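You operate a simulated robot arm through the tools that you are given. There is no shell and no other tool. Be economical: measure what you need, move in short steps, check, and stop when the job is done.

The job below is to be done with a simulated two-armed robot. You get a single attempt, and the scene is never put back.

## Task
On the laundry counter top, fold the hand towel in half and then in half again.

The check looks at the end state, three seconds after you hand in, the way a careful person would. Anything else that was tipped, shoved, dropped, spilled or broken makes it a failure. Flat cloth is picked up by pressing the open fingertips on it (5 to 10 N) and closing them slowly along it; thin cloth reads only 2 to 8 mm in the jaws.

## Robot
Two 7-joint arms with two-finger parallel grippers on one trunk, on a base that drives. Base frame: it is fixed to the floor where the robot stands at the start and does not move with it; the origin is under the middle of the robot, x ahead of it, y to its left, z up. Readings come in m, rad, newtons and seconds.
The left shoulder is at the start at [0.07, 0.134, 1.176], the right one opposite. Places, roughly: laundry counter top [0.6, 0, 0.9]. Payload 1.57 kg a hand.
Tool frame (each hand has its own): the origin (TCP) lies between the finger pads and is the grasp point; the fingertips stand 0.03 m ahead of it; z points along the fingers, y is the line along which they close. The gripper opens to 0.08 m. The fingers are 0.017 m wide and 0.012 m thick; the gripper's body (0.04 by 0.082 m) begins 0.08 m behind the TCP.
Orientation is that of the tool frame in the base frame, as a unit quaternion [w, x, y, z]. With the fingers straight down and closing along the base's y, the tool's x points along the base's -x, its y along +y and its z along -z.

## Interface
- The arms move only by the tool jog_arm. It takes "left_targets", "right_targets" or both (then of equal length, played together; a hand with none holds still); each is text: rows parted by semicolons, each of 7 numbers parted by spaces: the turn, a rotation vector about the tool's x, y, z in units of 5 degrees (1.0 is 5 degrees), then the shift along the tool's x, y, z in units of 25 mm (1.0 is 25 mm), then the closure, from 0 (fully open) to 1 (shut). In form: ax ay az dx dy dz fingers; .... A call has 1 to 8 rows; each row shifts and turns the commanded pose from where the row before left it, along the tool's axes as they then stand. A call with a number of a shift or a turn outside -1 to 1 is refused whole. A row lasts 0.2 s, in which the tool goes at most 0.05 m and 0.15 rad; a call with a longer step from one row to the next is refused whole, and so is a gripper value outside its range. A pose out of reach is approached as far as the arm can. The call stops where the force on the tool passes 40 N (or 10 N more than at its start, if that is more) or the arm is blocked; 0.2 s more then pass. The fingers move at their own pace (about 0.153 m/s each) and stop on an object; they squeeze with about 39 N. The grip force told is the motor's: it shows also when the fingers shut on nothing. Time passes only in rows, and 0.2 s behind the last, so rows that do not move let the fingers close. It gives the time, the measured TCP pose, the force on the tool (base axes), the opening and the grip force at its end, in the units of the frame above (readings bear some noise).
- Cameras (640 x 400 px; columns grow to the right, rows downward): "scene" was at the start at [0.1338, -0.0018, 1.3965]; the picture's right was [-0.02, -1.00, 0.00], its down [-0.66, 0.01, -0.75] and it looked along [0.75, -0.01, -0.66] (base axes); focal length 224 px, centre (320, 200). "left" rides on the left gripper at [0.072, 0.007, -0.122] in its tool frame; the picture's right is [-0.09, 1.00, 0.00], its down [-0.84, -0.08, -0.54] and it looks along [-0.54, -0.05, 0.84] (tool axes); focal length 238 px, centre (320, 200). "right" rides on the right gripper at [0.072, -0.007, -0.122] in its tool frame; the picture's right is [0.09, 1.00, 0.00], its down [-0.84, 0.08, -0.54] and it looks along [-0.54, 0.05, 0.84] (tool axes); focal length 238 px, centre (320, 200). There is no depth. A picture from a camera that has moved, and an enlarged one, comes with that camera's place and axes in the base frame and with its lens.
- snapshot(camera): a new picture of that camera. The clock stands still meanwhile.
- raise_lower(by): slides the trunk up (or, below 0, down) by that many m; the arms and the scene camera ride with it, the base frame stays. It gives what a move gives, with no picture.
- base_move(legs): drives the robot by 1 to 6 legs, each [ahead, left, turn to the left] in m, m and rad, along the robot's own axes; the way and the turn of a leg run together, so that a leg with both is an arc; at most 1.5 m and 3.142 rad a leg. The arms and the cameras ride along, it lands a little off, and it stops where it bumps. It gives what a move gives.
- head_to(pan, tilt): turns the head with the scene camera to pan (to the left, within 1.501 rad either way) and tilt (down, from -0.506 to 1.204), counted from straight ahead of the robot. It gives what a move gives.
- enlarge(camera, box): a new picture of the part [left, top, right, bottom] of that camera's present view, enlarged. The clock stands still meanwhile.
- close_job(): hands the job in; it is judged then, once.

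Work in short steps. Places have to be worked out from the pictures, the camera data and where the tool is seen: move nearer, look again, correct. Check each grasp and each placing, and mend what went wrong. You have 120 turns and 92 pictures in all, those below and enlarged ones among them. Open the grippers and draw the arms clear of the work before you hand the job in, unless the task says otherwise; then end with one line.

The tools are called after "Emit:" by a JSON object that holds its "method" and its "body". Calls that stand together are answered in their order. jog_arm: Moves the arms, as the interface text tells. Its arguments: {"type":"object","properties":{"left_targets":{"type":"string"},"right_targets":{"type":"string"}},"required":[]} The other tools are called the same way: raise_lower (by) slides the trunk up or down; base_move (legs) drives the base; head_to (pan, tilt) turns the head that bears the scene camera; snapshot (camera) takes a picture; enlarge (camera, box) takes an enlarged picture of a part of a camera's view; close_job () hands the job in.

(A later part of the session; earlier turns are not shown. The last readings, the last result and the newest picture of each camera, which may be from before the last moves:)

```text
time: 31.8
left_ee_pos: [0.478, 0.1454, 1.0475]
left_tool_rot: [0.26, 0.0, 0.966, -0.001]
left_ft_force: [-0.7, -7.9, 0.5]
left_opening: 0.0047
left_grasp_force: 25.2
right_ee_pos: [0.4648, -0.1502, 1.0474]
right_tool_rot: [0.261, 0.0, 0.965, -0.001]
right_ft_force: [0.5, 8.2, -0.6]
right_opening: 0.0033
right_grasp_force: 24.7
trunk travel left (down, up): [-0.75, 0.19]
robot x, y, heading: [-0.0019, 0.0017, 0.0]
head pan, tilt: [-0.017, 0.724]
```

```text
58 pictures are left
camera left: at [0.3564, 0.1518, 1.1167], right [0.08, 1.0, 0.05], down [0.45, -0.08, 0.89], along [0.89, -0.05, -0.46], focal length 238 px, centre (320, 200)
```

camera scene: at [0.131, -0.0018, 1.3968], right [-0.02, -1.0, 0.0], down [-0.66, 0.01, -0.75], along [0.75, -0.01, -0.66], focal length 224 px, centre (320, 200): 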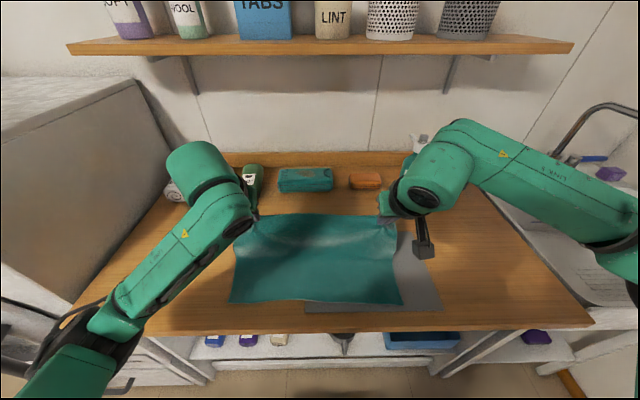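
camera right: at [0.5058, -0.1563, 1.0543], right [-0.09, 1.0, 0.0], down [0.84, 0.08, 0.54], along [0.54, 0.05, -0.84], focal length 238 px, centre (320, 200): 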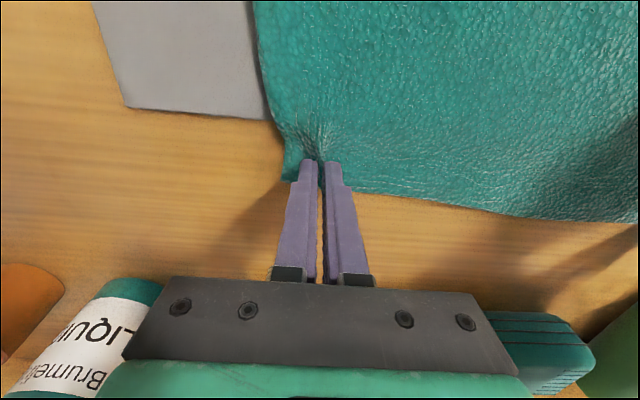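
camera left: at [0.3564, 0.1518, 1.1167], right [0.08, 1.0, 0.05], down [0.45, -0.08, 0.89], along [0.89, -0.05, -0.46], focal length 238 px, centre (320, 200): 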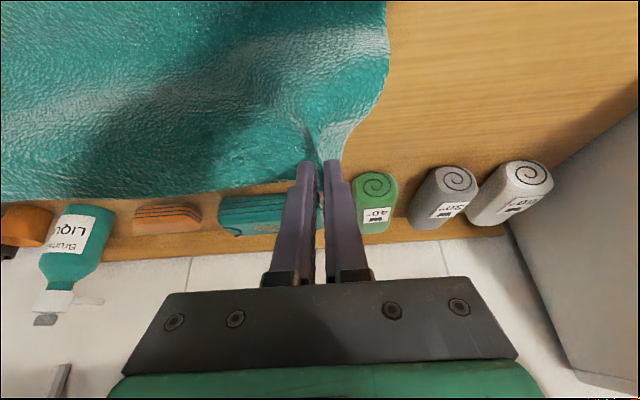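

Good: tension is fine and the wrists are at 30°. I continue most of the way down.

Emit:
{"method": "jog_arm", "body": {"left_targets": "0 -0.75 0 0.811 0 -0.368 1;0 -0.75 0 0.852 0 -0.259 1;0 -0.75 0 0.878 0 -0.145 1;0 -0.75 0 0.89 0 -0.03 1;0 -0.75 0 0.886 0 0.087 1;0 -0.75 0 0.867 0 0.202 1", "right_targets": "0 -0.75 0 0.811 0 -0.368 1;0 -0.75 0 0.852 0 -0.259 1;0 -0.75 0 0.878 0 -0.145 1;0 -0.75 0 0.89 0 -0.03 1;0 -0.75 0 0.886 0 0.087 1;0 -0.75 0 0.867 0 0.202 1"}}

Emit:
{"method": "snapshot", "body": {"camera": "scene"}}

Emit:
{"method": "snapshot", "body": {"camera": "right"}}

```text
time: 33.0
left_ee_pos: [0.4062, 0.1662, 0.9977]
left_tool_rot: [0.403, 0.062, 0.908, 0.1]
left_ft_force: [-0.2, -0.1, 0.0]
left_opening: 0.0044
left_grasp_force: 25.0
left hand out of reach, approached as far as the arm can: row 4, 5
right_ee_pos: [0.394, -0.1517, 1.0199]
right_tool_rot: [0.368, 0.002, 0.93, -0.003]
right_ft_force: [-0.7, 0.3, -0.4]
right_opening: 0.0
right_grasp_force: 21.6
right hand out of reach, approached as far as the arm can: row 4, 5
trunk travel left (down, up): [-0.75, 0.19]
robot x, y, heading: [-0.0021, 0.001, 0.0]
head pan, tilt: [-0.017, 0.724]
stopped in row 5 (left hand): the arm was blocked; the commanded pose is now the measured one
```

```text
57 pictures are left
camera scene: at [0.1336, 0.0011, 1.3965], right [-0.02, -1.0, 0.0], down [-0.66, 0.01, -0.75], along [0.75, -0.01, -0.66], focal length 224 px, centre (320, 200)
```

scene: 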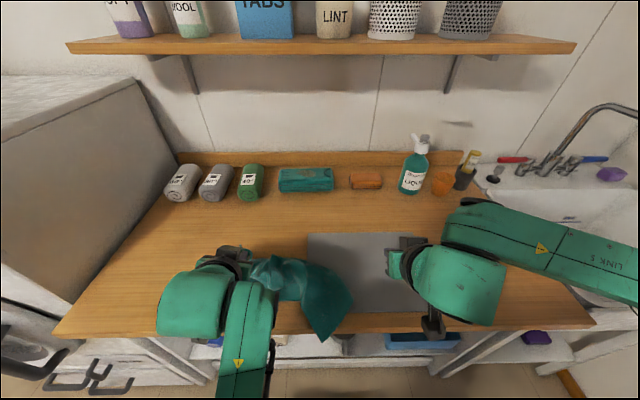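

```text
56 pictures are left
camera right: at [0.2579, -0.1553, 1.0573], right [-0.06, 1.0, -0.07], down [0.24, 0.08, 0.97], along [0.97, 0.04, -0.24], focal length 238 px, centre (320, 200)
```

right: 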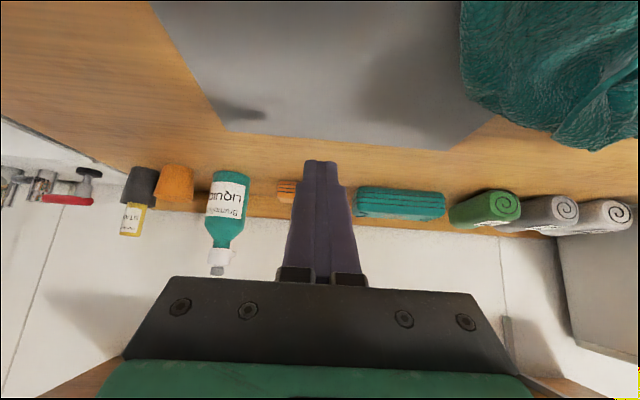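

The arms hit their reach limit; the right hand lost the cloth and the towel bunched, but the left still holds the far-left corner. I back both hands up and forward before respreading.

Emit:
{"method": "jog_arm", "body": {"left_targets": "0 0 0 -0.87 0 -0.22 1;0 0 0 -0.87 0 -0.22 1;0 0 0 -0.87 0 -0.22 1;0 0 0 -0.87 0 -0.22 1", "right_targets": "0 0 0 -0.84 0 -0.31 1;0 0 0 -0.84 0 -0.31 1;0 0 0 -0.84 0 -0.31 1;0 0 0 -0.84 0 -0.31 1"}}

Emit:
{"method": "snapshot", "body": {"camera": "scene"}}

```text
time: 33.9
left_ee_pos: [0.4446, 0.1771, 1.0525]
left_tool_rot: [0.386, 0.082, 0.902, 0.177]
left_ft_force: [0.8, 0.6, -1.0]
left_opening: 0.0041
left_grasp_force: 25.3
right_ee_pos: [0.4306, -0.152, 1.0894]
right_tool_rot: [0.368, 0.002, 0.93, -0.002]
right_ft_force: [-0.2, 0.2, -0.3]
right_opening: 0.0
right_grasp_force: 21.2
trunk travel left (down, up): [-0.75, 0.19]
robot x, y, heading: [-0.0034, -0.0006, -0.006]
head pan, tilt: [-0.017, 0.724]
stopped in row 4 (left hand): the arm was blocked; the commanded pose is now the measured one
```

```text
55 pictures are left
camera scene: at [0.1347, -0.0017, 1.3963], right [-0.02, -1.0, 0.0], down [-0.66, 0.01, -0.75], along [0.75, -0.01, -0.66], focal length 224 px, centre (320, 200)
```

scene: 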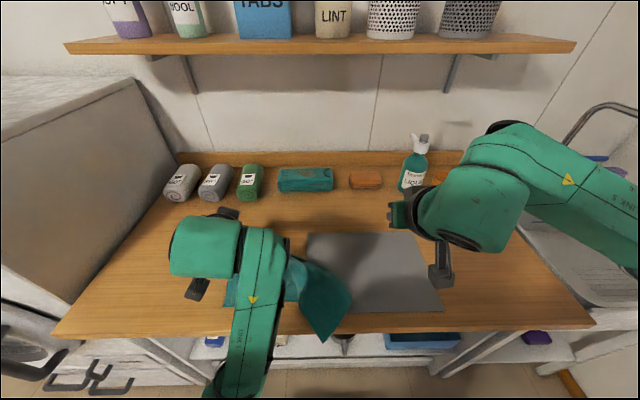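

The left arm is in an awkward configuration. I rotate both hands back toward vertical in place.

Emit:
{"method": "jog_arm", "body": {"left_targets": "0.38 0.83 -0.176 0 0 0 1;0.38 0.83 -0.176 0 0 0 1;0.38 0.83 -0.176 0 0 0 1;0.38 0.83 -0.176 0 0 0 1;0.38 0.83 -0.176 0 0 0 1;0.38 0.83 -0.176 0 0 0 1;0.38 0.83 -0.176 0 0 0 1;0.38 0.83 -0.176 0 0 0 1", "right_targets": "0 0.96 0 0 0 0 1;0 0.96 0 0 0 0 1;0 0.96 0 0 0 0 1;0 0.96 0 0 0 0 1;0 0.96 0 0 0 0 1;0 0.96 0 0 0 0 1;0 0.96 0 0 0 0 1;0 0.96 0 0 0 0 1"}}

Emit:
{"method": "snapshot", "body": {"camera": "scene"}}

```text
time: 34.8
left_ee_pos: [0.4449, 0.2281, 1.0514]
left_tool_rot: [0.278, 0.052, 0.931, 0.228]
left_ft_force: [1.3, -0.4, 0.2]
left_opening: 0.0042
left_grasp_force: 24.5
left hand out of reach, approached as far as the arm can: row 4
right_ee_pos: [0.4299, -0.1526, 1.0894]
right_tool_rot: [0.253, 0.001, 0.968, -0.001]
right_ft_force: [0.7, -0.5, 0.4]
right_opening: 0.0
right_grasp_force: 21.5
trunk travel left (down, up): [-0.75, 0.19]
robot x, y, heading: [-0.0013, 0.0004, -0.003]
head pan, tilt: [-0.017, 0.724]
stopped in row 4 (left hand): the arm was blocked; the commanded pose is now the measured one
```

```text
54 pictures are left
camera scene: at [0.1343, -0.0015, 1.3964], right [-0.02, -1.0, 0.0], down [-0.66, 0.01, -0.75], along [0.75, -0.01, -0.66], focal length 224 px, centre (320, 200)
```

scene: 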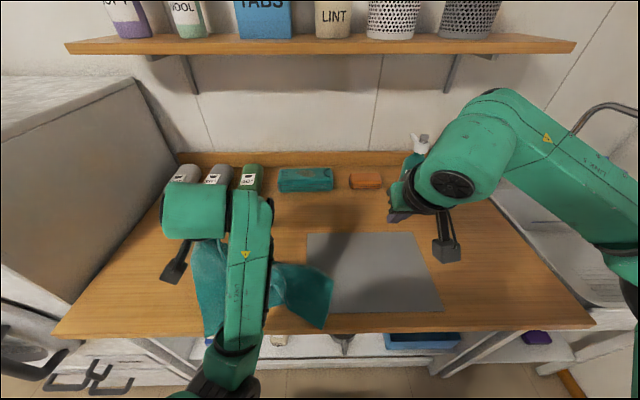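

The left arm is near a joint limit. I move it forward, left and up without rotation to free it, while the right finishes straightening.

Emit:
{"method": "jog_arm", "body": {"left_targets": "0 0 0 -0.56 0.39 0.075 1;0 0 0 -0.56 0.39 0.075 1;0 0 0 -0.56 0.39 0.075 1;0 0 0 -0.56 0.39 0.075 1;0 0 0 -0.56 0.39 0.075 1;0 0 0 -0.56 0.39 0.075 1;0 0 0 -0.56 0.39 0.075 1;0 0 0 -0.56 0.39 0.075 1", "right_targets": "0 0.73 0 0 0 0 1;0 0.73 0 0 0 0 1;0 0.73 0 0 0 0 1;0 0.73 0 0 0 0 1;0 0.73 0 0 0 0 1;0 0.73 0 0 0 0 1;0 0.73 0 0 0 0 1;0 0.73 0 0 0 0 1"}}

Emit:
{"method": "snapshot", "body": {"camera": "scene"}}

```text
time: 36.5
left_ee_pos: [0.5459, 0.2781, 1.129]
left_tool_rot: [0.277, 0.051, 0.932, 0.228]
left_ft_force: [0.5, -0.1, 0.1]
left_opening: 0.0046
left_grasp_force: 24.7
right_ee_pos: [0.431, -0.1524, 1.0904]
right_tool_rot: [0.0, 0.003, 1.0, 0.0]
right_ft_force: [0.8, -0.2, 0.1]
right_opening: 0.0
right_grasp_force: 21.3
trunk travel left (down, up): [-0.75, 0.19]
robot x, y, heading: [-0.0021, 0.0018, 0.001]
head pan, tilt: [-0.017, 0.724]
```

```text
53 pictures are left
camera scene: at [0.1345, -0.0015, 1.3964], right [-0.02, -1.0, 0.0], down [-0.66, 0.01, -0.75], along [0.75, -0.01, -0.66], focal length 224 px, centre (320, 200)
```

scene: 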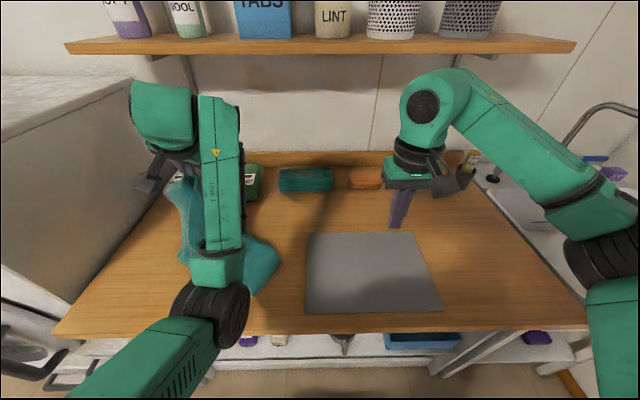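

Free now. I rotate the left hand to vertical here.

Emit:
{"method": "jog_arm", "body": {"left_targets": "0.67 0.81 -0.15 0 0 0 1;0.67 0.81 -0.15 0 0 0 1;0.67 0.81 -0.15 0 0 0 1;0.67 0.81 -0.15 0 0 0 1;0.67 0.81 -0.15 0 0 0 1;0.67 0.81 -0.15 0 0 0 1;0.67 0.81 -0.15 0 0 0 1;0.67 0.81 -0.15 0 0 0 1"}}

Emit:
{"method": "snapshot", "body": {"camera": "scene"}}

```text
time: 38.4
left_ee_pos: [0.5436, 0.2774, 1.1298]
left_tool_rot: [-0.001, 0.002, 1.0, 0.0]
left_ft_force: [0.1, 0.6, 0.0]
left_opening: 0.004
left_grasp_force: 24.8
right_ee_pos: [0.4301, -0.1515, 1.0899]
right_tool_rot: [0.0, 0.004, 1.0, -0.001]
right_ft_force: [-0.2, -0.4, 0.7]
right_opening: 0.0
right_grasp_force: 21.5
trunk travel left (down, up): [-0.75, 0.19]
robot x, y, heading: [-0.0001, 0.001, 0.001]
head pan, tilt: [-0.017, 0.724]
```

```text
52 pictures are left
camera scene: at [0.1339, -0.0011, 1.3964], right [-0.02, -1.0, 0.0], down [-0.66, 0.01, -0.75], along [0.75, -0.01, -0.66], focal length 224 px, centre (320, 200)
```

scene: 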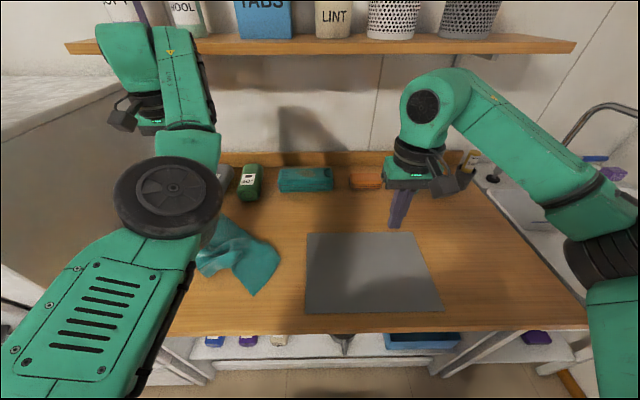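

The left hand is vertical again. I lift and bring it toward the middle so the towel hangs where I can read it, moving the right aside.

Emit:
{"method": "jog_arm", "body": {"left_targets": "0 0 0 0.22 -0.985 -0.35 1;0 0 0 0.22 -0.985 -0.35 1;0 0 0 0.22 -0.985 -0.35 1;0 0 0 0.22 -0.985 -0.35 1;0 0 0 0.22 -0.985 -0.35 1;0 0 0 0.22 -0.985 -0.35 1;0 0 0 0.22 -0.985 -0.35 1;0 0 0 0.22 -0.985 -0.35 1", "right_targets": "0 0 0 0 -0.7 0 1;0 0 0 0 -0.7 0 1;0 0 0 0 -0.7 0 1;0 0 0 0 -0.7 0 1;0 0 0 0 -0.7 0 1;0 0 0 0 -0.7 0 0.5;0 0 0 0 -0.7 0 0.2;0 0 0 0 -0.7 0 0.2"}}

Emit:
{"method": "snapshot", "body": {"camera": "scene"}}

Emit:
{"method": "snapshot", "body": {"camera": "right"}}

Emit:
{"method": "snapshot", "body": {"camera": "left"}}

```text
time: 40.1
left_ee_pos: [0.5373, 0.0827, 1.2057]
left_tool_rot: [0.001, 0.001, 1.0, 0.0]
left_ft_force: [-0.2, -0.2, -1.5]
left_opening: 0.0044
left_grasp_force: 24.7
left hand out of reach, approached as far as the arm can: row 2, 3, 4, 5
right_ee_pos: [0.4285, -0.2936, 1.0922]
right_tool_rot: [0.001, 0.004, 1.0, -0.001]
right_ft_force: [0.2, -1.2, -0.2]
right_opening: 0.064
right_grasp_force: 0.0
trunk travel left (down, up): [-0.75, 0.19]
robot x, y, heading: [0.0003, 0.0016, 0.001]
head pan, tilt: [-0.017, 0.724]
```

```text
51 pictures are left
camera scene: at [0.1332, -0.0029, 1.3965], right [-0.02, -1.0, 0.0], down [-0.66, 0.01, -0.75], along [0.75, -0.01, -0.66], focal length 224 px, centre (320, 200)
```

scene: 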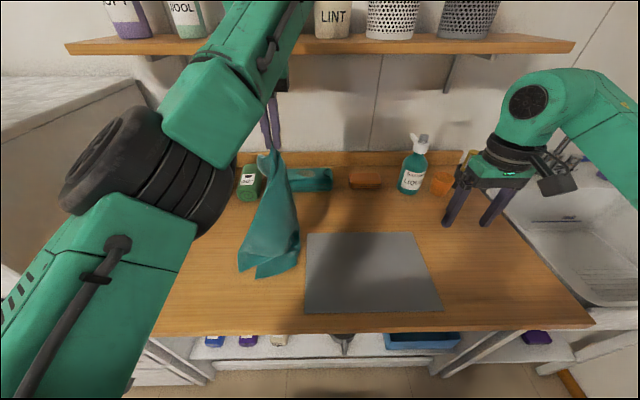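

```text
50 pictures are left
camera right: at [0.3557, -0.2991, 1.212], right [-0.09, 1.0, 0.0], down [0.84, 0.07, 0.54], along [0.54, 0.05, -0.84], focal length 238 px, centre (320, 200)
```

right: 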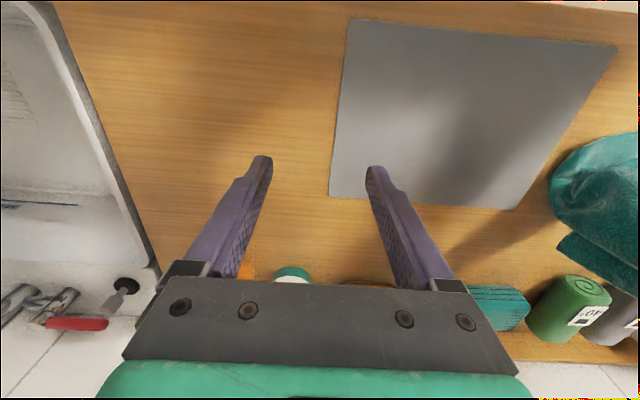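

```text
49 pictures are left
camera left: at [0.4661, 0.0895, 1.3287], right [0.09, 1.0, 0.0], down [0.83, -0.08, 0.55], along [0.54, -0.05, -0.84], focal length 238 px, centre (320, 200)
```

left: 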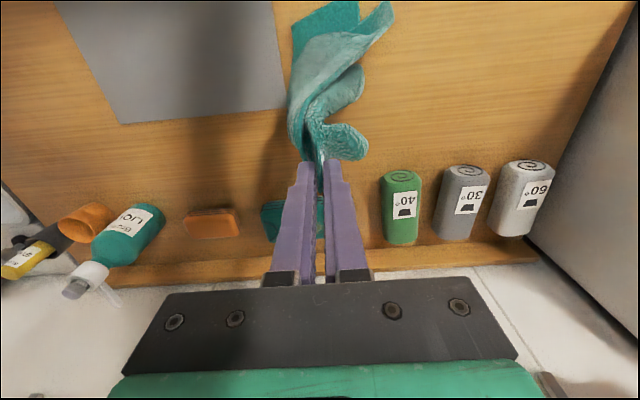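

The towel hangs freely from the left hand, clear of the other items. I look closer to identify the corners.

Emit:
{"method": "enlarge", "body": {"camera": "scene", "box": [220, 110, 340, 290]}}

Emit:
{"method": "enlarge", "body": {"camera": "left", "box": [250, 0, 410, 180]}}

```text
2.22 times, centred on (280, 200) of scene
camera zoom: at [0.1332, -0.0029, 1.3965], right [-0.02, -1.0, 0.0], down [-0.66, 0.01, -0.75], along [0.75, -0.01, -0.66], focal length 497 px, centre (409, 200)
```

zoom: 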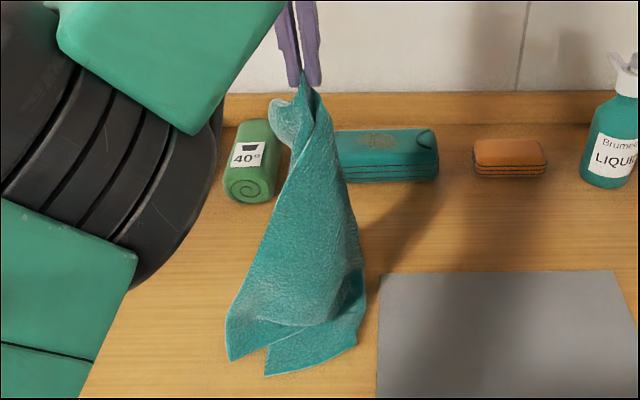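

```text
2.22 times, centred on (330, 90) of left
camera zoom: at [0.4661, 0.0895, 1.3287], right [0.09, 1.0, 0.0], down [0.83, -0.08, 0.55], along [0.54, -0.05, -0.84], focal length 530 px, centre (298, 444)
```

zoom: 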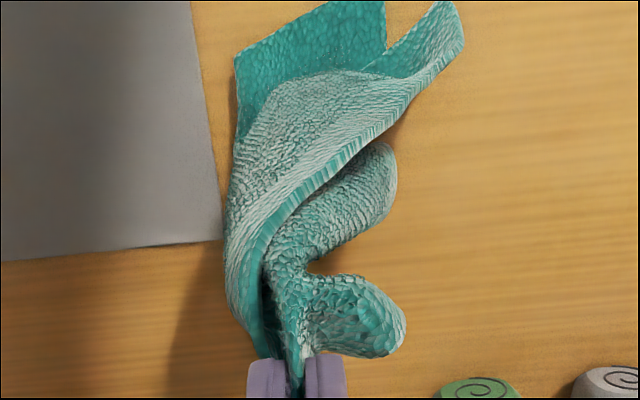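

Only partly hanging. I raise the trunk so the towel hangs clear and the corners separate.

Emit:
{"method": "raise_lower", "body": {"by": 0.18}}

Emit:
{"method": "snapshot", "body": {"camera": "scene"}}

Emit:
{"method": "snapshot", "body": {"camera": "right"}}

```text
time: 42.1
left_ee_pos: [0.5383, 0.083, 1.3864]
left_tool_rot: [0.001, 0.002, 1.0, 0.0]
left_ft_force: [-0.1, 0.1, -1.8]
left_opening: 0.0044
left_grasp_force: 25.0
right_ee_pos: [0.429, -0.2927, 1.2717]
right_tool_rot: [0.001, 0.003, 1.0, -0.001]
right_ft_force: [0.5, -0.3, 0.1]
right_opening: 0.0638
right_grasp_force: 0.1
trunk travel left (down, up): [-0.93, 0.01]
robot x, y, heading: [-0.0001, -0.0001, -0.003]
head pan, tilt: [-0.017, 0.724]
```

```text
46 pictures are left
camera scene: at [0.1339, -0.002, 1.5764], right [-0.02, -1.0, 0.0], down [-0.66, 0.01, -0.75], along [0.75, -0.01, -0.66], focal length 224 px, centre (320, 200)
```

scene: 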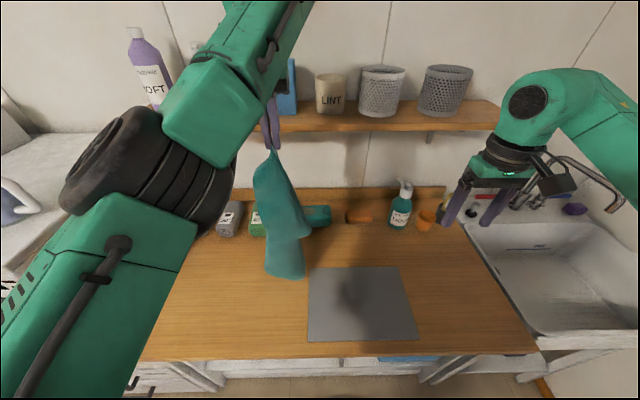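

```text
45 pictures are left
camera right: at [0.3563, -0.2981, 1.3919], right [-0.09, 1.0, 0.0], down [0.84, 0.07, 0.54], along [0.54, 0.04, -0.84], focal length 238 px, centre (320, 200)
```

right: 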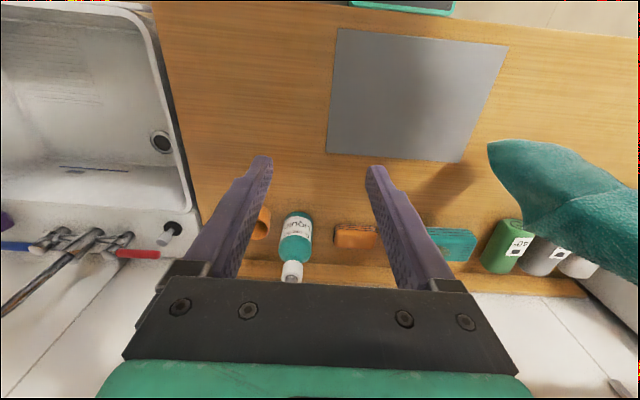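

Emit:
{"method": "enlarge", "body": {"camera": "scene", "box": [220, 140, 340, 290]}}

Emit:
{"method": "snapshot", "body": {"camera": "left"}}

```text
2.67 times, centred on (280, 215) of scene
camera zoom: at [0.1339, -0.002, 1.5764], right [-0.02, -1.0, 0.0], down [-0.66, 0.01, -0.75], along [0.75, -0.01, -0.66], focal length 596 px, centre (427, 160)
```

zoom: 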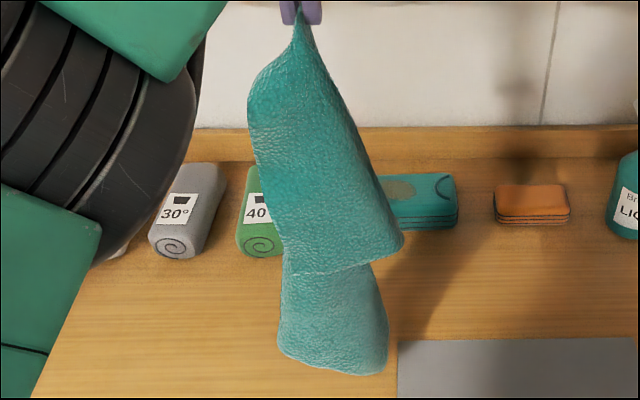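

```text
43 pictures are left
camera left: at [0.4669, 0.0906, 1.5081], right [0.09, 1.0, 0.0], down [0.84, -0.08, 0.54], along [0.54, -0.05, -0.84], focal length 238 px, centre (320, 200)
```

left: 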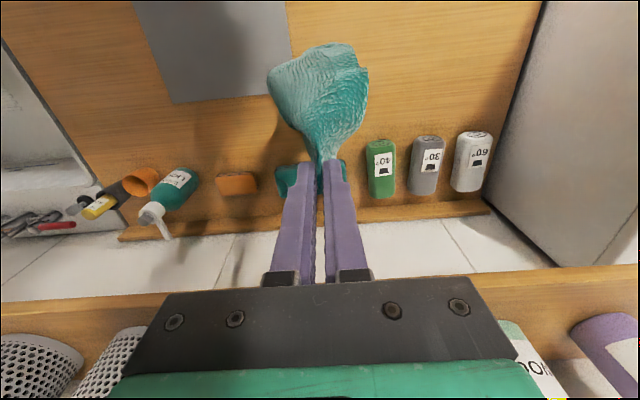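

The towel hangs folded roughly along one line, with the near-left flap on the side facing me. I'll turn the hanging towel 90° so I can lay it down leftward with that flap on top; first half of the yaw.

Emit:
{"method": "jog_arm", "body": {"left_targets": "0 0 -1 0 0 0 1;0 0 -1 0 0 0 1;0 0 -1 0 0 0 1;0 0 -1 0 0 0 1;0 0 -1 0 0 0 1;0 0 -1 0 0 0 1;0 0 -1 0 0 0 1;0 0 -1 0 0 0 1"}}

Emit:
{"method": "jog_arm", "body": {"left_targets": "0 0 -1 0 0 0 1;0 0 -1 0 0 0 1;0 0 -1 0 0 0 1;0 0 -1 0 0 0 1;0 0 -1 0 0 0 1;0 0 -1 0 0 0 1;0 0 -1 0 0 0 1;0 0 -1 0 0 0 1"}}

Emit:
{"method": "snapshot", "body": {"camera": "scene"}}

```text
time: 44.0
left_ee_pos: [0.5379, 0.0831, 1.3856]
left_tool_rot: [0.001, -0.341, 0.94, -0.002]
left_ft_force: [-0.2, 0.4, -0.2]
left_opening: 0.0045
left_grasp_force: 24.7
right_ee_pos: [0.4292, -0.2931, 1.2725]
right_tool_rot: [0.001, 0.003, 1.0, -0.001]
right_ft_force: [0.0, -0.4, 0.4]
right_opening: 0.0641
right_grasp_force: 0.0
trunk travel left (down, up): [-0.93, 0.01]
robot x, y, heading: [0.0013, -0.0023, -0.001]
head pan, tilt: [-0.017, 0.724]
```

```text
time: 45.8
left_ee_pos: [0.5389, 0.0851, 1.387]
left_tool_rot: [0.001, -0.643, 0.766, -0.001]
left_ft_force: [-0.2, 0.8, -1.0]
left_opening: 0.0042
left_grasp_force: 24.7
right_ee_pos: [0.4287, -0.2931, 1.2706]
right_tool_rot: [0.0, 0.004, 1.0, 0.0]
right_ft_force: [1.0, -0.3, 0.4]
right_opening: 0.0639
right_grasp_force: 0.1
trunk travel left (down, up): [-0.93, 0.01]
robot x, y, heading: [-0.0008, 0.0005, -0.002]
head pan, tilt: [-0.017, 0.724]
```

```text
42 pictures are left
camera scene: at [0.1339, -0.0021, 1.5765], right [-0.02, -1.0, 0.0], down [-0.66, 0.01, -0.75], along [0.75, -0.01, -0.66], focal length 224 px, centre (320, 200)
```

scene: 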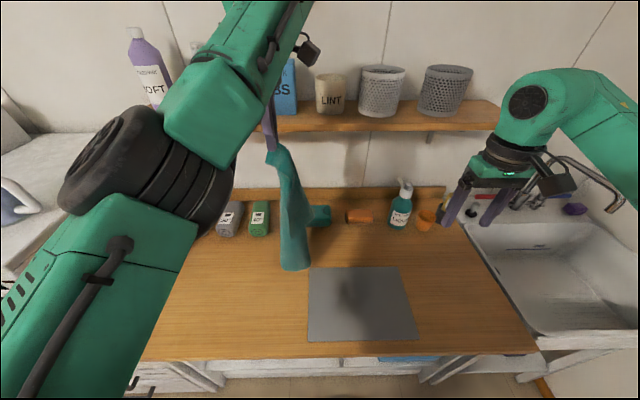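

The yaw succeeded and the towel hangs edge-on. I shift the base right 0.15 m, so the bottom starts further right before laying it leftward.

Emit:
{"method": "base_move", "body": {"legs": [[0, -0.15, 0]]}}

Emit:
{"method": "jog_arm", "body": {"left_targets": "0 0 0 -0.985 0.174 0.05 1;0 0 0 -0.985 0.174 0.1 1;0 0 0 -0.985 0.174 0.15 1;0 0 0 -0.985 0.174 0.2 1;0 0 0 -0.985 0.174 0.25 1;0 0 0 -0.985 0.174 0.3 1"}}

Emit:
{"method": "snapshot", "body": {"camera": "scene"}}

```text
time: 47.1
left_ee_pos: [0.5395, -0.0628, 1.3854]
left_tool_rot: [0.0, -0.641, 0.767, -0.002]
left_ft_force: [-0.6, 0.2, -0.9]
left_opening: 0.0043
left_grasp_force: 24.7
right_ee_pos: [0.4274, -0.439, 1.2725]
right_tool_rot: [0.001, 0.004, 1.0, -0.002]
right_ft_force: [0.3, -0.3, -0.8]
right_opening: 0.064
right_grasp_force: 0.0
trunk travel left (down, up): [-0.93, 0.01]
robot x, y, heading: [0.0029, -0.1485, -0.002]
head pan, tilt: [-0.017, 0.724]
```

```text
time: 48.5
left_ee_pos: [0.5407, 0.0841, 1.3596]
left_tool_rot: [0.0, -0.641, 0.767, -0.002]
left_ft_force: [-0.4, -0.7, -0.9]
left_opening: 0.0041
left_grasp_force: 25.2
right_ee_pos: [0.4281, -0.4406, 1.271]
right_tool_rot: [0.0, 0.005, 1.0, -0.002]
right_ft_force: [-0.7, 0.0, -0.3]
right_opening: 0.0638
right_grasp_force: 0.1
trunk travel left (down, up): [-0.93, 0.01]
robot x, y, heading: [-0.0004, -0.1493, -0.004]
head pan, tilt: [-0.017, 0.724]
```

```text
41 pictures are left
camera scene: at [0.1344, -0.1496, 1.5764], right [-0.02, -1.0, 0.0], down [-0.66, 0.01, -0.75], along [0.75, -0.02, -0.66], focal length 224 px, centre (320, 200)
```

scene: 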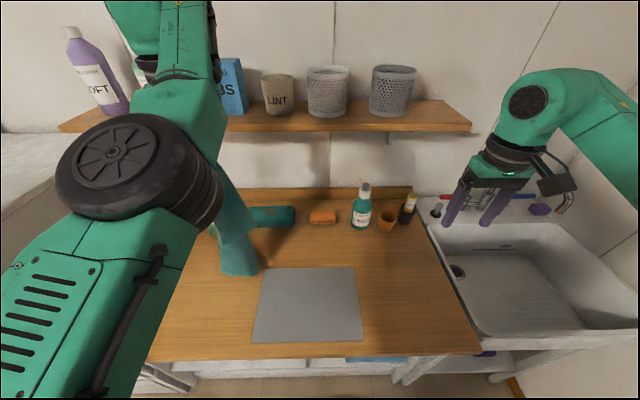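

The bottom only swung along without touching. I go back right while lowering 5 cm so the bottom grounds, then lay leftward.

Emit:
{"method": "jog_arm", "body": {"left_targets": "0 0 0 0.985 -0.174 -0.1 1;0 0 0 0.985 -0.174 0 1;0 0 0 0.985 -0.174 0 1;0 0 0 0.985 -0.174 0 1;0 0 0 0.985 -0.174 0 1;0 0 0 0.985 -0.174 0 1;0 0 0 0 0 0.9 1;0 0 0 0 0 0.9 1"}}

Emit:
{"method": "jog_arm", "body": {"left_targets": "0 0 0 -0.5 0.09 0.8 1;0 0 0 -0.7 0.12 0.4 1;0 0 0 -0.985 0.174 0.3 1;0 0 0 -0.985 0.174 0.3 1;0 0 0 -0.985 0.174 0.4 1;0 0 0 -0.985 0.174 0.5 1;0 0 0 -0.985 0.174 0.6 1"}}

Emit:
{"method": "snapshot", "body": {"camera": "scene"}}

```text
time: 50.3
left_ee_pos: [0.5501, -0.0011, 1.3344]
left_tool_rot: [-0.001, -0.641, 0.767, -0.001]
left_ft_force: [0.0, 0.1, -0.7]
left_opening: 0.0043
left_grasp_force: 24.9
left hand out of reach, approached as far as the arm can: row 2, 4, 5, 6, 7, 8
right_ee_pos: [0.429, -0.4421, 1.2713]
right_tool_rot: [-0.001, 0.005, 1.0, -0.001]
right_ft_force: [0.3, -0.7, 0.2]
right_opening: 0.064
right_grasp_force: 0.2
trunk travel left (down, up): [-0.93, 0.01]
robot x, y, heading: [0.0008, -0.1504, -0.0]
head pan, tilt: [-0.017, 0.724]
```

```text
time: 51.9
left_ee_pos: [0.5509, 0.153, 1.2515]
left_tool_rot: [0.001, -0.641, 0.767, -0.002]
left_ft_force: [0.2, 0.4, -1.2]
left_opening: 0.0042
left_grasp_force: 25.4
right_ee_pos: [0.4292, -0.4415, 1.2718]
right_tool_rot: [0.0, 0.005, 1.0, -0.001]
right_ft_force: [0.0, -0.1, 0.2]
right_opening: 0.064
right_grasp_force: 0.0
trunk travel left (down, up): [-0.93, 0.01]
robot x, y, heading: [-0.0006, -0.1513, -0.004]
head pan, tilt: [-0.017, 0.724]
```

```text
40 pictures are left
camera scene: at [0.1344, -0.1496, 1.5764], right [-0.02, -1.0, 0.0], down [-0.66, 0.01, -0.75], along [0.75, -0.02, -0.66], focal length 224 px, centre (320, 200)
```

scene: 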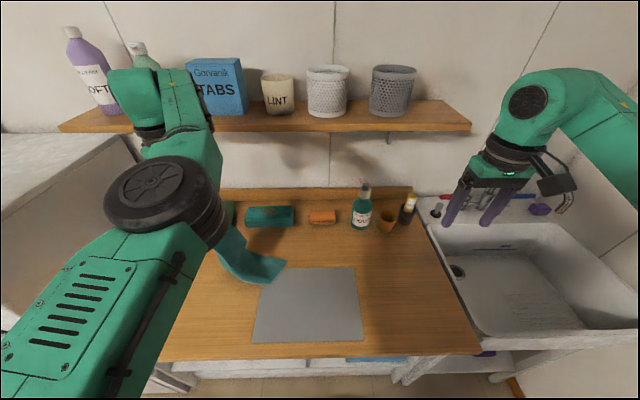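

It's laying out correctly, with the bottom end grounded at about (0.56, -0.04). I alternate trunk lowering with base shifts left.

Emit:
{"method": "raise_lower", "body": {"by": -0.09}}

Emit:
{"method": "base_move", "body": {"legs": [[0, 0.1, 0]]}}

Emit:
{"method": "raise_lower", "body": {"by": -0.09}}

Emit:
{"method": "base_move", "body": {"legs": [[0, 0.09, 0]]}}

Emit:
{"method": "snapshot", "body": {"camera": "scene"}}

```text
time: 53.2
left_ee_pos: [0.5508, 0.1509, 1.1612]
left_tool_rot: [0.001, -0.64, 0.768, -0.001]
left_ft_force: [0.1, 1.1, -0.3]
left_opening: 0.0041
left_grasp_force: 25.4
right_ee_pos: [0.4274, -0.4428, 1.1826]
right_tool_rot: [0.001, 0.004, 1.0, -0.001]
right_ft_force: [0.5, 0.6, 0.0]
right_opening: 0.0642
right_grasp_force: 0.1
trunk travel left (down, up): [-0.84, 0.1]
robot x, y, heading: [0.0002, -0.1478, -0.001]
head pan, tilt: [-0.017, 0.724]
```

```text
time: 54.3
left_ee_pos: [0.5507, 0.2468, 1.1631]
left_tool_rot: [0.002, -0.639, 0.769, 0.0]
left_ft_force: [0.6, -0.8, 0.3]
left_opening: 0.0042
left_grasp_force: 24.9
right_ee_pos: [0.4284, -0.3475, 1.1813]
right_tool_rot: [0.001, 0.006, 1.0, 0.001]
right_ft_force: [0.5, 0.3, 0.2]
right_opening: 0.064
right_grasp_force: 0.1
trunk travel left (down, up): [-0.84, 0.1]
robot x, y, heading: [-0.0017, -0.0478, -0.013]
head pan, tilt: [-0.017, 0.724]
```

```text
time: 55.6
left_ee_pos: [0.5505, 0.2493, 1.0715]
left_tool_rot: [0.001, -0.639, 0.769, -0.001]
left_ft_force: [-0.2, -0.9, -0.2]
left_opening: 0.0041
left_grasp_force: 25.2
right_ee_pos: [0.4279, -0.3449, 1.0922]
right_tool_rot: [0.001, 0.006, 1.0, -0.001]
right_ft_force: [-0.6, -0.1, 0.2]
right_opening: 0.0643
right_grasp_force: 0.1
trunk travel left (down, up): [-0.75, 0.19]
robot x, y, heading: [0.0014, -0.0506, -0.004]
head pan, tilt: [-0.017, 0.724]
```

```text
time: 56.7
left_ee_pos: [0.552, 0.337, 1.0726]
left_tool_rot: [0.001, -0.64, 0.769, 0.0]
left_ft_force: [0.7, -0.7, 0.7]
left_opening: 0.0044
left_grasp_force: 25.0
right_ee_pos: [0.427, -0.2574, 1.0919]
right_tool_rot: [0.001, 0.006, 1.0, 0.0]
right_ft_force: [-1.1, -0.7, 0.1]
right_opening: 0.0641
right_grasp_force: 0.0
trunk travel left (down, up): [-0.75, 0.19]
robot x, y, heading: [-0.0012, 0.0406, -0.003]
head pan, tilt: [-0.017, 0.724]
```

```text
39 pictures are left
camera scene: at [0.1343, 0.0351, 1.3964], right [-0.02, -1.0, 0.0], down [-0.66, 0.02, -0.75], along [0.75, -0.02, -0.66], focal length 224 px, centre (320, 200)
```

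scene: 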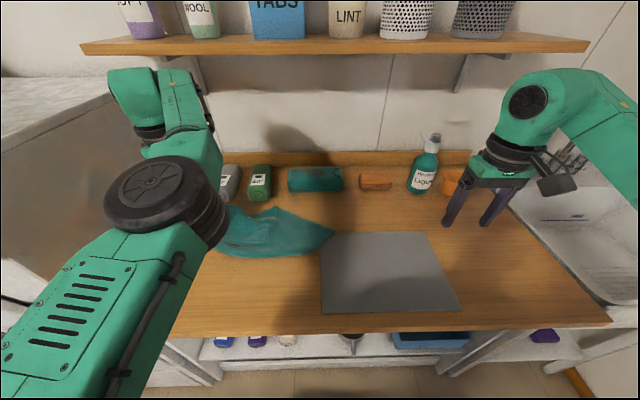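

Nearly laid. I lower the left hand, open, and lift away.

Emit:
{"method": "jog_arm", "body": {"left_targets": "0 0 0 -0.15 0 0.8 1;0 0 0 -0.15 0 0.8 1;0 0 0 -0.15 0 0.8 1;0 0 0 -0.15 0 0.8 1;0 0 0 -0.15 0 0.8 1;0 0 0 0 0 0.7 1"}}

Emit:
{"method": "jog_arm", "body": {"left_targets": "0 0 0 0 0 0 0.7;0 0 0 0 0 0 0.4;0 0 0 0 0 0 0.2;0 0 0 0 0 -0.5 0.2;0 0 0 0 0 -1 0.2;0 0 0 0 0 -1 0.2;0 0 0 0 0 -1 0.2;0 0 0 0 0 -1 0.2"}}

Emit:
{"method": "snapshot", "body": {"camera": "left"}}

```text
time: 58.1
left_ee_pos: [0.5577, 0.3573, 0.9529]
left_tool_rot: [0.001, -0.64, 0.769, -0.001]
left_ft_force: [-0.6, 1.0, -0.3]
left_opening: 0.0042
left_grasp_force: 24.7
right_ee_pos: [0.4275, -0.255, 1.0922]
right_tool_rot: [0.001, 0.006, 1.0, 0.0]
right_ft_force: [0.2, 0.4, -0.1]
right_opening: 0.0638
right_grasp_force: 0.0
trunk travel left (down, up): [-0.75, 0.19]
robot x, y, heading: [-0.0001, 0.0417, -0.008]
head pan, tilt: [-0.017, 0.724]
```

```text
time: 59.9
left_ee_pos: [0.5554, 0.3589, 1.0671]
left_tool_rot: [0.001, -0.639, 0.769, -0.001]
left_ft_force: [-0.2, 0.6, -0.1]
left_opening: 0.0639
left_grasp_force: 0.0
right_ee_pos: [0.4284, -0.2545, 1.092]
right_tool_rot: [0.002, 0.006, 1.0, -0.001]
right_ft_force: [-0.8, -0.4, 0.5]
right_opening: 0.0641
right_grasp_force: 0.0
trunk travel left (down, up): [-0.75, 0.19]
robot x, y, heading: [-0.0018, 0.0368, -0.004]
head pan, tilt: [-0.017, 0.724]
```

```text
38 pictures are left
camera left: at [0.5359, 0.2889, 1.1892], right [-0.96, 0.27, 0.0], down [0.23, 0.81, 0.54], along [0.15, 0.52, -0.84], focal length 238 px, centre (320, 200)
```

left: 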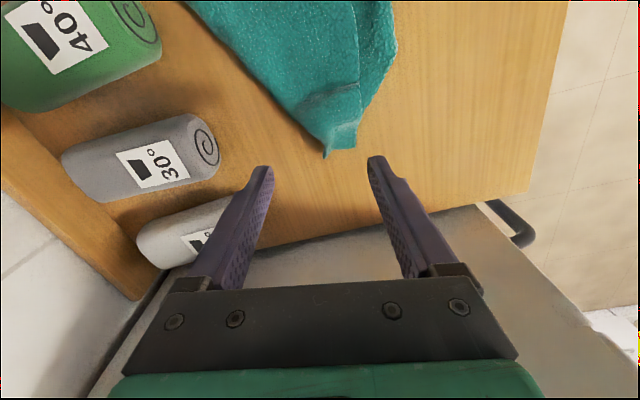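

Released. I unwind the left wrist yaw and raise it clear, then view the towel.

Emit:
{"method": "jog_arm", "body": {"left_targets": "0 0 1 0 0 -0.5 0.2;0 0 1 0 0 -0.5 0.2;0 0 1 0 0 -0.5 0.2;0 0 1 0 0 -0.5 0.2;0 0 1 0 0 -0.5 0.2;0 0 1 0 0 -0.5 0.2;0 0 1 0 0 -0.5 0.2;0 0 1 0 0 -0.5 0.2"}}

Emit:
{"method": "jog_arm", "body": {"left_targets": "0 0 1 0 0 0 0.2;0 0 1 0 0 0 0.2;0 0 1 0 0 0 0.2;0 0 1 0 0 0 0.2;0 0 1 0 0 0 0.2;0 0 1 0 0 0 0.2;0 0 1 0 0 0 0.2;0 0 1 0 0 0 0.2"}}

Emit:
{"method": "snapshot", "body": {"camera": "scene"}}

Emit:
{"method": "snapshot", "body": {"camera": "left"}}

```text
time: 61.7
left_ee_pos: [0.5565, 0.3572, 1.1677]
left_tool_rot: [0.001, -0.337, 0.942, -0.002]
left_ft_force: [0.2, 0.3, 0.3]
left_opening: 0.064
left_grasp_force: 0.0
right_ee_pos: [0.4264, -0.2545, 1.0912]
right_tool_rot: [0.0, 0.007, 1.0, -0.001]
right_ft_force: [-0.3, -0.1, 0.7]
right_opening: 0.064
right_grasp_force: 0.0
trunk travel left (down, up): [-0.75, 0.19]
robot x, y, heading: [0.0055, 0.039, -0.008]
head pan, tilt: [-0.017, 0.724]
```

```text
time: 63.5
left_ee_pos: [0.5553, 0.356, 1.1672]
left_tool_rot: [0.002, 0.006, 1.0, -0.001]
left_ft_force: [-0.5, -0.5, -0.2]
left_opening: 0.0639
left_grasp_force: 0.0
right_ee_pos: [0.4279, -0.2544, 1.0927]
right_tool_rot: [0.001, 0.006, 1.0, -0.001]
right_ft_force: [0.7, 0.4, -0.1]
right_opening: 0.064
right_grasp_force: 0.0
trunk travel left (down, up): [-0.75, 0.19]
robot x, y, heading: [0.0023, 0.0428, -0.003]
head pan, tilt: [-0.017, 0.724]
```

```text
37 pictures are left
camera scene: at [0.1343, 0.0378, 1.3965], right [-0.02, -1.0, 0.0], down [-0.66, 0.02, -0.75], along [0.75, -0.02, -0.66], focal length 224 px, centre (320, 200)
```

scene: 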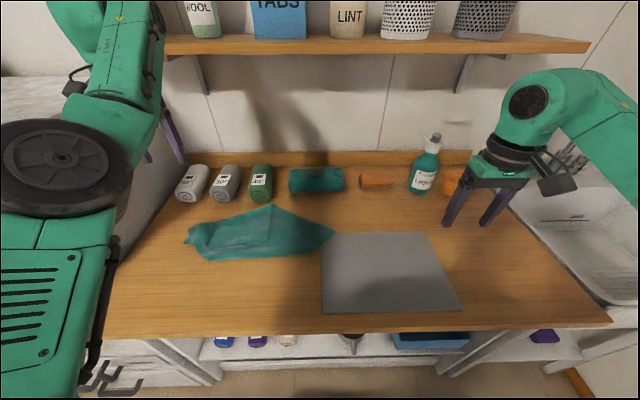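

```text
36 pictures are left
camera left: at [0.4837, 0.365, 1.2889], right [0.1, 0.99, 0.0], down [0.83, -0.09, 0.54], along [0.54, -0.06, -0.84], focal length 238 px, centre (320, 200)
```

left: 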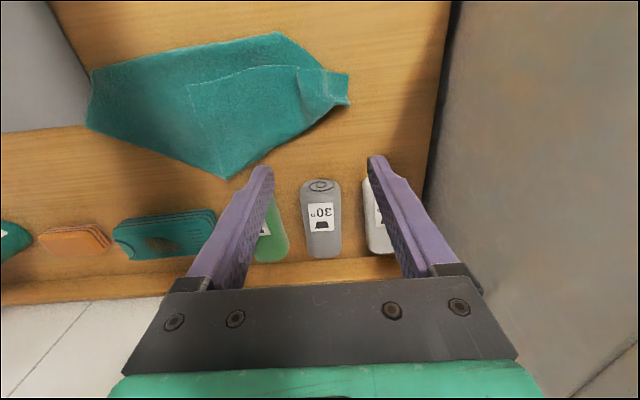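

Good view: the towel lies mostly flat with one flap folded on top. I enlarge it.

Emit:
{"method": "enlarge", "body": {"camera": "left", "box": [70, 20, 370, 200]}}

Emit:
{"method": "enlarge", "body": {"camera": "scene", "box": [170, 190, 350, 280]}}

```text
2.13 times, centred on (220, 110) of left
camera zoom: at [0.4837, 0.365, 1.2889], right [0.1, 0.99, 0.0], down [0.83, -0.09, 0.54], along [0.54, -0.06, -0.84], focal length 508 px, centre (533, 392)
```

zoom: 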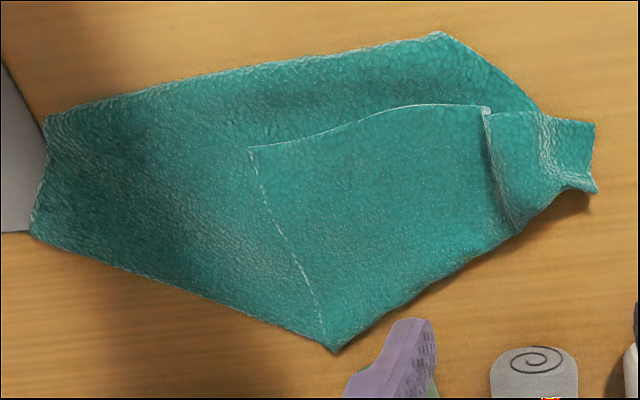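

```text
3.56 times, centred on (260, 235) of scene
camera zoom: at [0.1343, 0.0378, 1.3965], right [-0.02, -1.0, 0.0], down [-0.66, 0.02, -0.75], along [0.75, -0.02, -0.66], focal length 795 px, centre (533, 76)
```

zoom: 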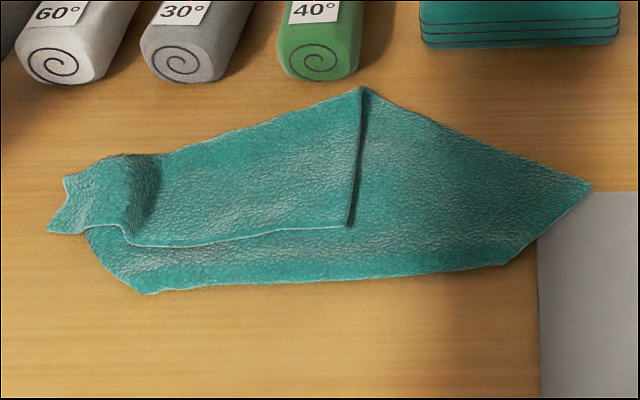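

I read this as NL being the flap corner P≈(0.513, 0.169) on top and NR the right tip B≈(0.553, -0.015), so P–C–B is one long edge. If I lift both of its ends, the towel will hang flat. First I yaw the left hand to close along that edge and bring it over P.

Emit:
{"method": "jog_arm", "body": {"left_targets": "0 0 -1 0 0 0 0.375;0 0 -1 0 0 0 0.375;0 0 -1 0 0 0 0.375;0 0 -1 0 0 0 0.375;0 0 -1 0 0 0 0.375;0 0 -1 0 0 0 0.375;0 0 -1 0 0 0 0.375;0 0 -1 0 0 0 0.375"}}

Emit:
{"method": "jog_arm", "body": {"left_targets": "0 0 -1 0 0 0 0.375;0 0 -1 0 0 0 0.375;0 0 -1 0 0 0 0.375;0 0 -1 0 0 0 0.375;0 0 -1 0 0 0 0.375;0 0 -1 0 0 0 0.375;0 0 -1 0 0 0 0.375;0 0 -1 0 0 0 0.375"}}

Emit:
{"method": "jog_arm", "body": {"left_targets": "0 0 0 0.86 -0.1 0.9 0.375;0 0 0 0.86 -0.1 0.9 0.375;0 0 0 0.86 -0.1 0.9 0.375;0 0 0 0.86 -0.1 0.9 0.375;0 0 0 0.86 -0.1 0.9 0.375;0 0 0 0.86 -0.1 0.9 0.375;0 0 0 0.86 -0.1 0.9 0.375;0 0 0 0.86 -0.1 0.9 0.375"}}

Emit:
{"method": "snapshot", "body": {"camera": "left"}}

```text
time: 65.3
left_ee_pos: [0.555, 0.3586, 1.1669]
left_tool_rot: [0.001, -0.339, 0.941, -0.001]
left_ft_force: [0.0, 0.8, -0.4]
left_opening: 0.05
left_grasp_force: 0.0
right_ee_pos: [0.4279, -0.2554, 1.0918]
right_tool_rot: [0.001, 0.007, 1.0, -0.001]
right_ft_force: [-0.3, -0.7, -0.6]
right_opening: 0.064
right_grasp_force: 0.1
trunk travel left (down, up): [-0.75, 0.19]
robot x, y, heading: [0.002, 0.0406, -0.003]
head pan, tilt: [-0.017, 0.724]
```

```text
time: 67.1
left_ee_pos: [0.5564, 0.3571, 1.1663]
left_tool_rot: [0.002, -0.64, 0.768, -0.001]
left_ft_force: [-0.8, -0.2, -0.8]
left_opening: 0.0496
left_grasp_force: 0.1
right_ee_pos: [0.4282, -0.2541, 1.0916]
right_tool_rot: [0.001, 0.006, 1.0, -0.001]
right_ft_force: [0.5, -0.2, -0.2]
right_opening: 0.0641
right_grasp_force: 0.1
trunk travel left (down, up): [-0.75, 0.19]
robot x, y, heading: [0.0009, 0.0399, -0.004]
head pan, tilt: [-0.017, 0.724]
```

```text
time: 68.9
left_ee_pos: [0.5589, 0.1891, 0.9834]
left_tool_rot: [0.001, -0.639, 0.769, -0.001]
left_ft_force: [-0.4, 0.2, -0.3]
left_opening: 0.0498
left_grasp_force: 0.0
left hand out of reach, approached as far as the arm can: row 5, 6
right_ee_pos: [0.4284, -0.2551, 1.0914]
right_tool_rot: [0.001, 0.006, 1.0, 0.0]
right_ft_force: [-0.5, 0.4, 0.1]
right_opening: 0.0638
right_grasp_force: 0.1
trunk travel left (down, up): [-0.75, 0.19]
robot x, y, heading: [-0.0015, 0.0438, -0.002]
head pan, tilt: [-0.017, 0.724]
```

```text
33 pictures are left
camera left: at [0.5395, 0.1204, 1.1059], right [-0.96, 0.27, 0.0], down [0.23, 0.81, 0.54], along [0.15, 0.52, -0.84], focal length 238 px, centre (320, 200)
```

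left: 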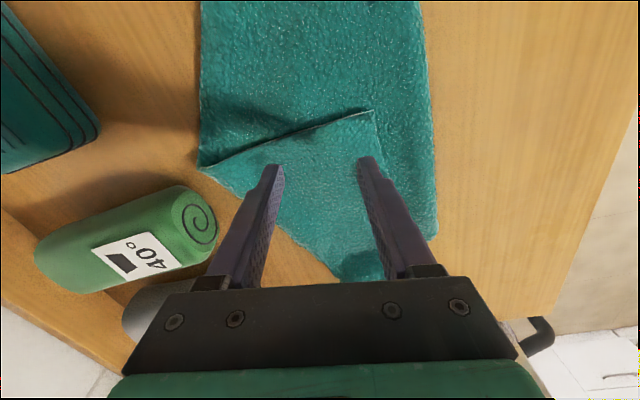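

The fingers are aligned over the flap near P (edge at y≈0.173, hand at y = 0.189). I descend and probe contact.

Emit:
{"method": "jog_arm", "body": {"left_targets": "0 0 0 0.1 0 0.6 0.375;0 0 0 0 0 0.6 0.375;0 0 0 0 0 0.2 0.375;0 0 0 0 0 0.1 0.375;0 0 0 0 0 0.1 0.375"}}

```text
time: 70.1
left_ee_pos: [0.5589, 0.1882, 0.946]
left_tool_rot: [0.0, -0.639, 0.769, -0.001]
left_ft_force: [1.1, 0.4, 0.3]
left_opening: 0.0499
left_grasp_force: 0.3
right_ee_pos: [0.4271, -0.2545, 1.0914]
right_tool_rot: [0.001, 0.006, 1.0, -0.001]
right_ft_force: [-0.1, -0.9, -1.1]
right_opening: 0.064
right_grasp_force: 0.1
trunk travel left (down, up): [-0.75, 0.19]
robot x, y, heading: [0.0002, 0.0409, -0.004]
head pan, tilt: [-0.017, 0.724]
```

Emit:
{"method": "jog_arm", "body": {"left_targets": "0 0 0 0 0 0.1 0.375;0 0 0 0 0 0.08 0.375;0 0 0 0 0 0.06 0.375;0 0 0 0 0 0 0.375"}}

```text
time: 71.1
left_ee_pos: [0.5595, 0.1864, 0.9397]
left_tool_rot: [0.001, -0.639, 0.769, -0.001]
left_ft_force: [1.4, 0.0, 6.1]
left_opening: 0.0496
left_grasp_force: 0.0
right_ee_pos: [0.4287, -0.2542, 1.0929]
right_tool_rot: [0.001, 0.007, 1.0, -0.001]
right_ft_force: [-0.4, 0.0, 0.3]
right_opening: 0.0643
right_grasp_force: 0.1
trunk travel left (down, up): [-0.75, 0.19]
robot x, y, heading: [-0.0005, 0.0415, -0.002]
head pan, tilt: [-0.017, 0.724]
```

Pressing at 6 N, I close slowly.

Emit:
{"method": "jog_arm", "body": {"left_targets": "0 0 0 0 0 0.02 0.42;0 0 0 0 0 0 0.47;0 0 0 0 0 0 0.52;0 0 0 0 0 0 0.57;0 0 0 0 0 0 0.62;0 0 0 0 0 0 0.67;0 0 0 0 0 0 0.72;0 0 0 0 0 0 0.77"}}

Emit:
{"method": "jog_arm", "body": {"left_targets": "0 0 0 0 0 0 0.81;0 0 0 0 0 0 0.85;0 0 0 0 0 0 0.9;0 0 0 0 0 0 0.95;0 0 0 0 0 0 1;0 0 0 0 0 0 1;0 0 0 0 0 0 1"}}

Emit:
{"method": "snapshot", "body": {"camera": "left"}}

```text
time: 72.9
left_ee_pos: [0.5567, 0.1873, 0.9396]
left_tool_rot: [0.001, -0.639, 0.769, -0.001]
left_ft_force: [0.7, 0.4, 7.9]
left_opening: 0.0181
left_grasp_force: 0.0
right_ee_pos: [0.4275, -0.2554, 1.0927]
right_tool_rot: [0.001, 0.007, 1.0, -0.001]
right_ft_force: [-0.6, -0.4, 0.1]
right_opening: 0.0642
right_grasp_force: 0.0
trunk travel left (down, up): [-0.75, 0.19]
robot x, y, heading: [0.0015, 0.0398, -0.01]
head pan, tilt: [-0.017, 0.724]
```

```text
time: 74.5
left_ee_pos: [0.5574, 0.187, 0.9396]
left_tool_rot: [0.001, -0.639, 0.769, -0.001]
left_ft_force: [-1.0, -0.4, 7.8]
left_opening: 0.0076
left_grasp_force: 26.8
right_ee_pos: [0.4267, -0.2549, 1.0916]
right_tool_rot: [0.001, 0.006, 1.0, -0.001]
right_ft_force: [0.0, 0.9, 0.4]
right_opening: 0.064
right_grasp_force: 0.1
trunk travel left (down, up): [-0.75, 0.19]
robot x, y, heading: [0.0012, 0.0418, -0.001]
head pan, tilt: [-0.017, 0.724]
```

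```text
32 pictures are left
camera left: at [0.5383, 0.1182, 1.0613], right [-0.96, 0.27, 0.0], down [0.23, 0.81, 0.54], along [0.15, 0.52, -0.84], focal length 238 px, centre (320, 200)
```

left: 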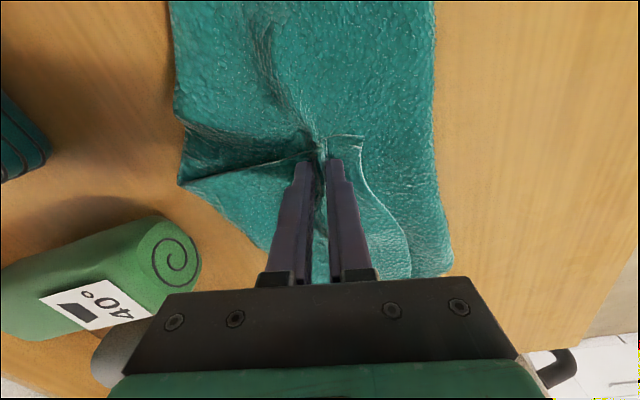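

7.6 mm suggests two layers got pinched. I lift a few cm to see what came up.

Emit:
{"method": "jog_arm", "body": {"left_targets": "0 0 0 0 0 -0.8 1;0 0 0 0 0 -0.8 1;0 0 0 0 0 -0.8 1;0 0 0 0 0 0 1"}}

Emit:
{"method": "snapshot", "body": {"camera": "scene"}}

```text
time: 75.5
left_ee_pos: [0.5642, 0.1887, 0.9969]
left_tool_rot: [0.001, -0.639, 0.769, -0.001]
left_ft_force: [0.4, -0.1, -0.5]
left_opening: 0.007
left_grasp_force: 26.4
left hand out of reach, approached as far as the arm can: row 3
right_ee_pos: [0.4274, -0.2551, 1.0923]
right_tool_rot: [0.001, 0.007, 1.0, -0.001]
right_ft_force: [-0.1, 0.3, -0.2]
right_opening: 0.0642
right_grasp_force: 0.0
trunk travel left (down, up): [-0.75, 0.19]
robot x, y, heading: [0.0006, 0.0382, -0.009]
head pan, tilt: [-0.017, 0.724]
```

```text
31 pictures are left
camera scene: at [0.1346, 0.0378, 1.3964], right [-0.02, -1.0, 0.0], down [-0.66, 0.01, -0.75], along [0.75, -0.02, -0.66], focal length 224 px, centre (320, 200)
```

scene: 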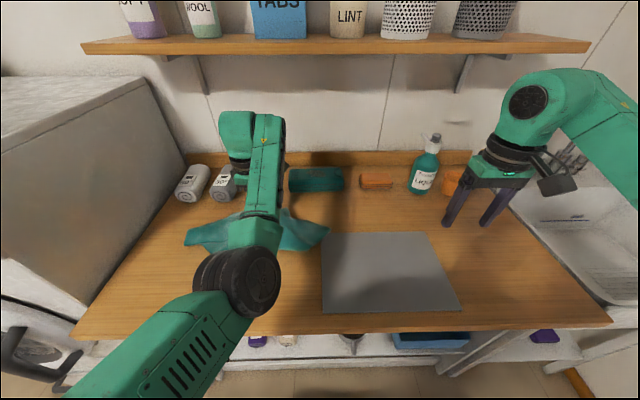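

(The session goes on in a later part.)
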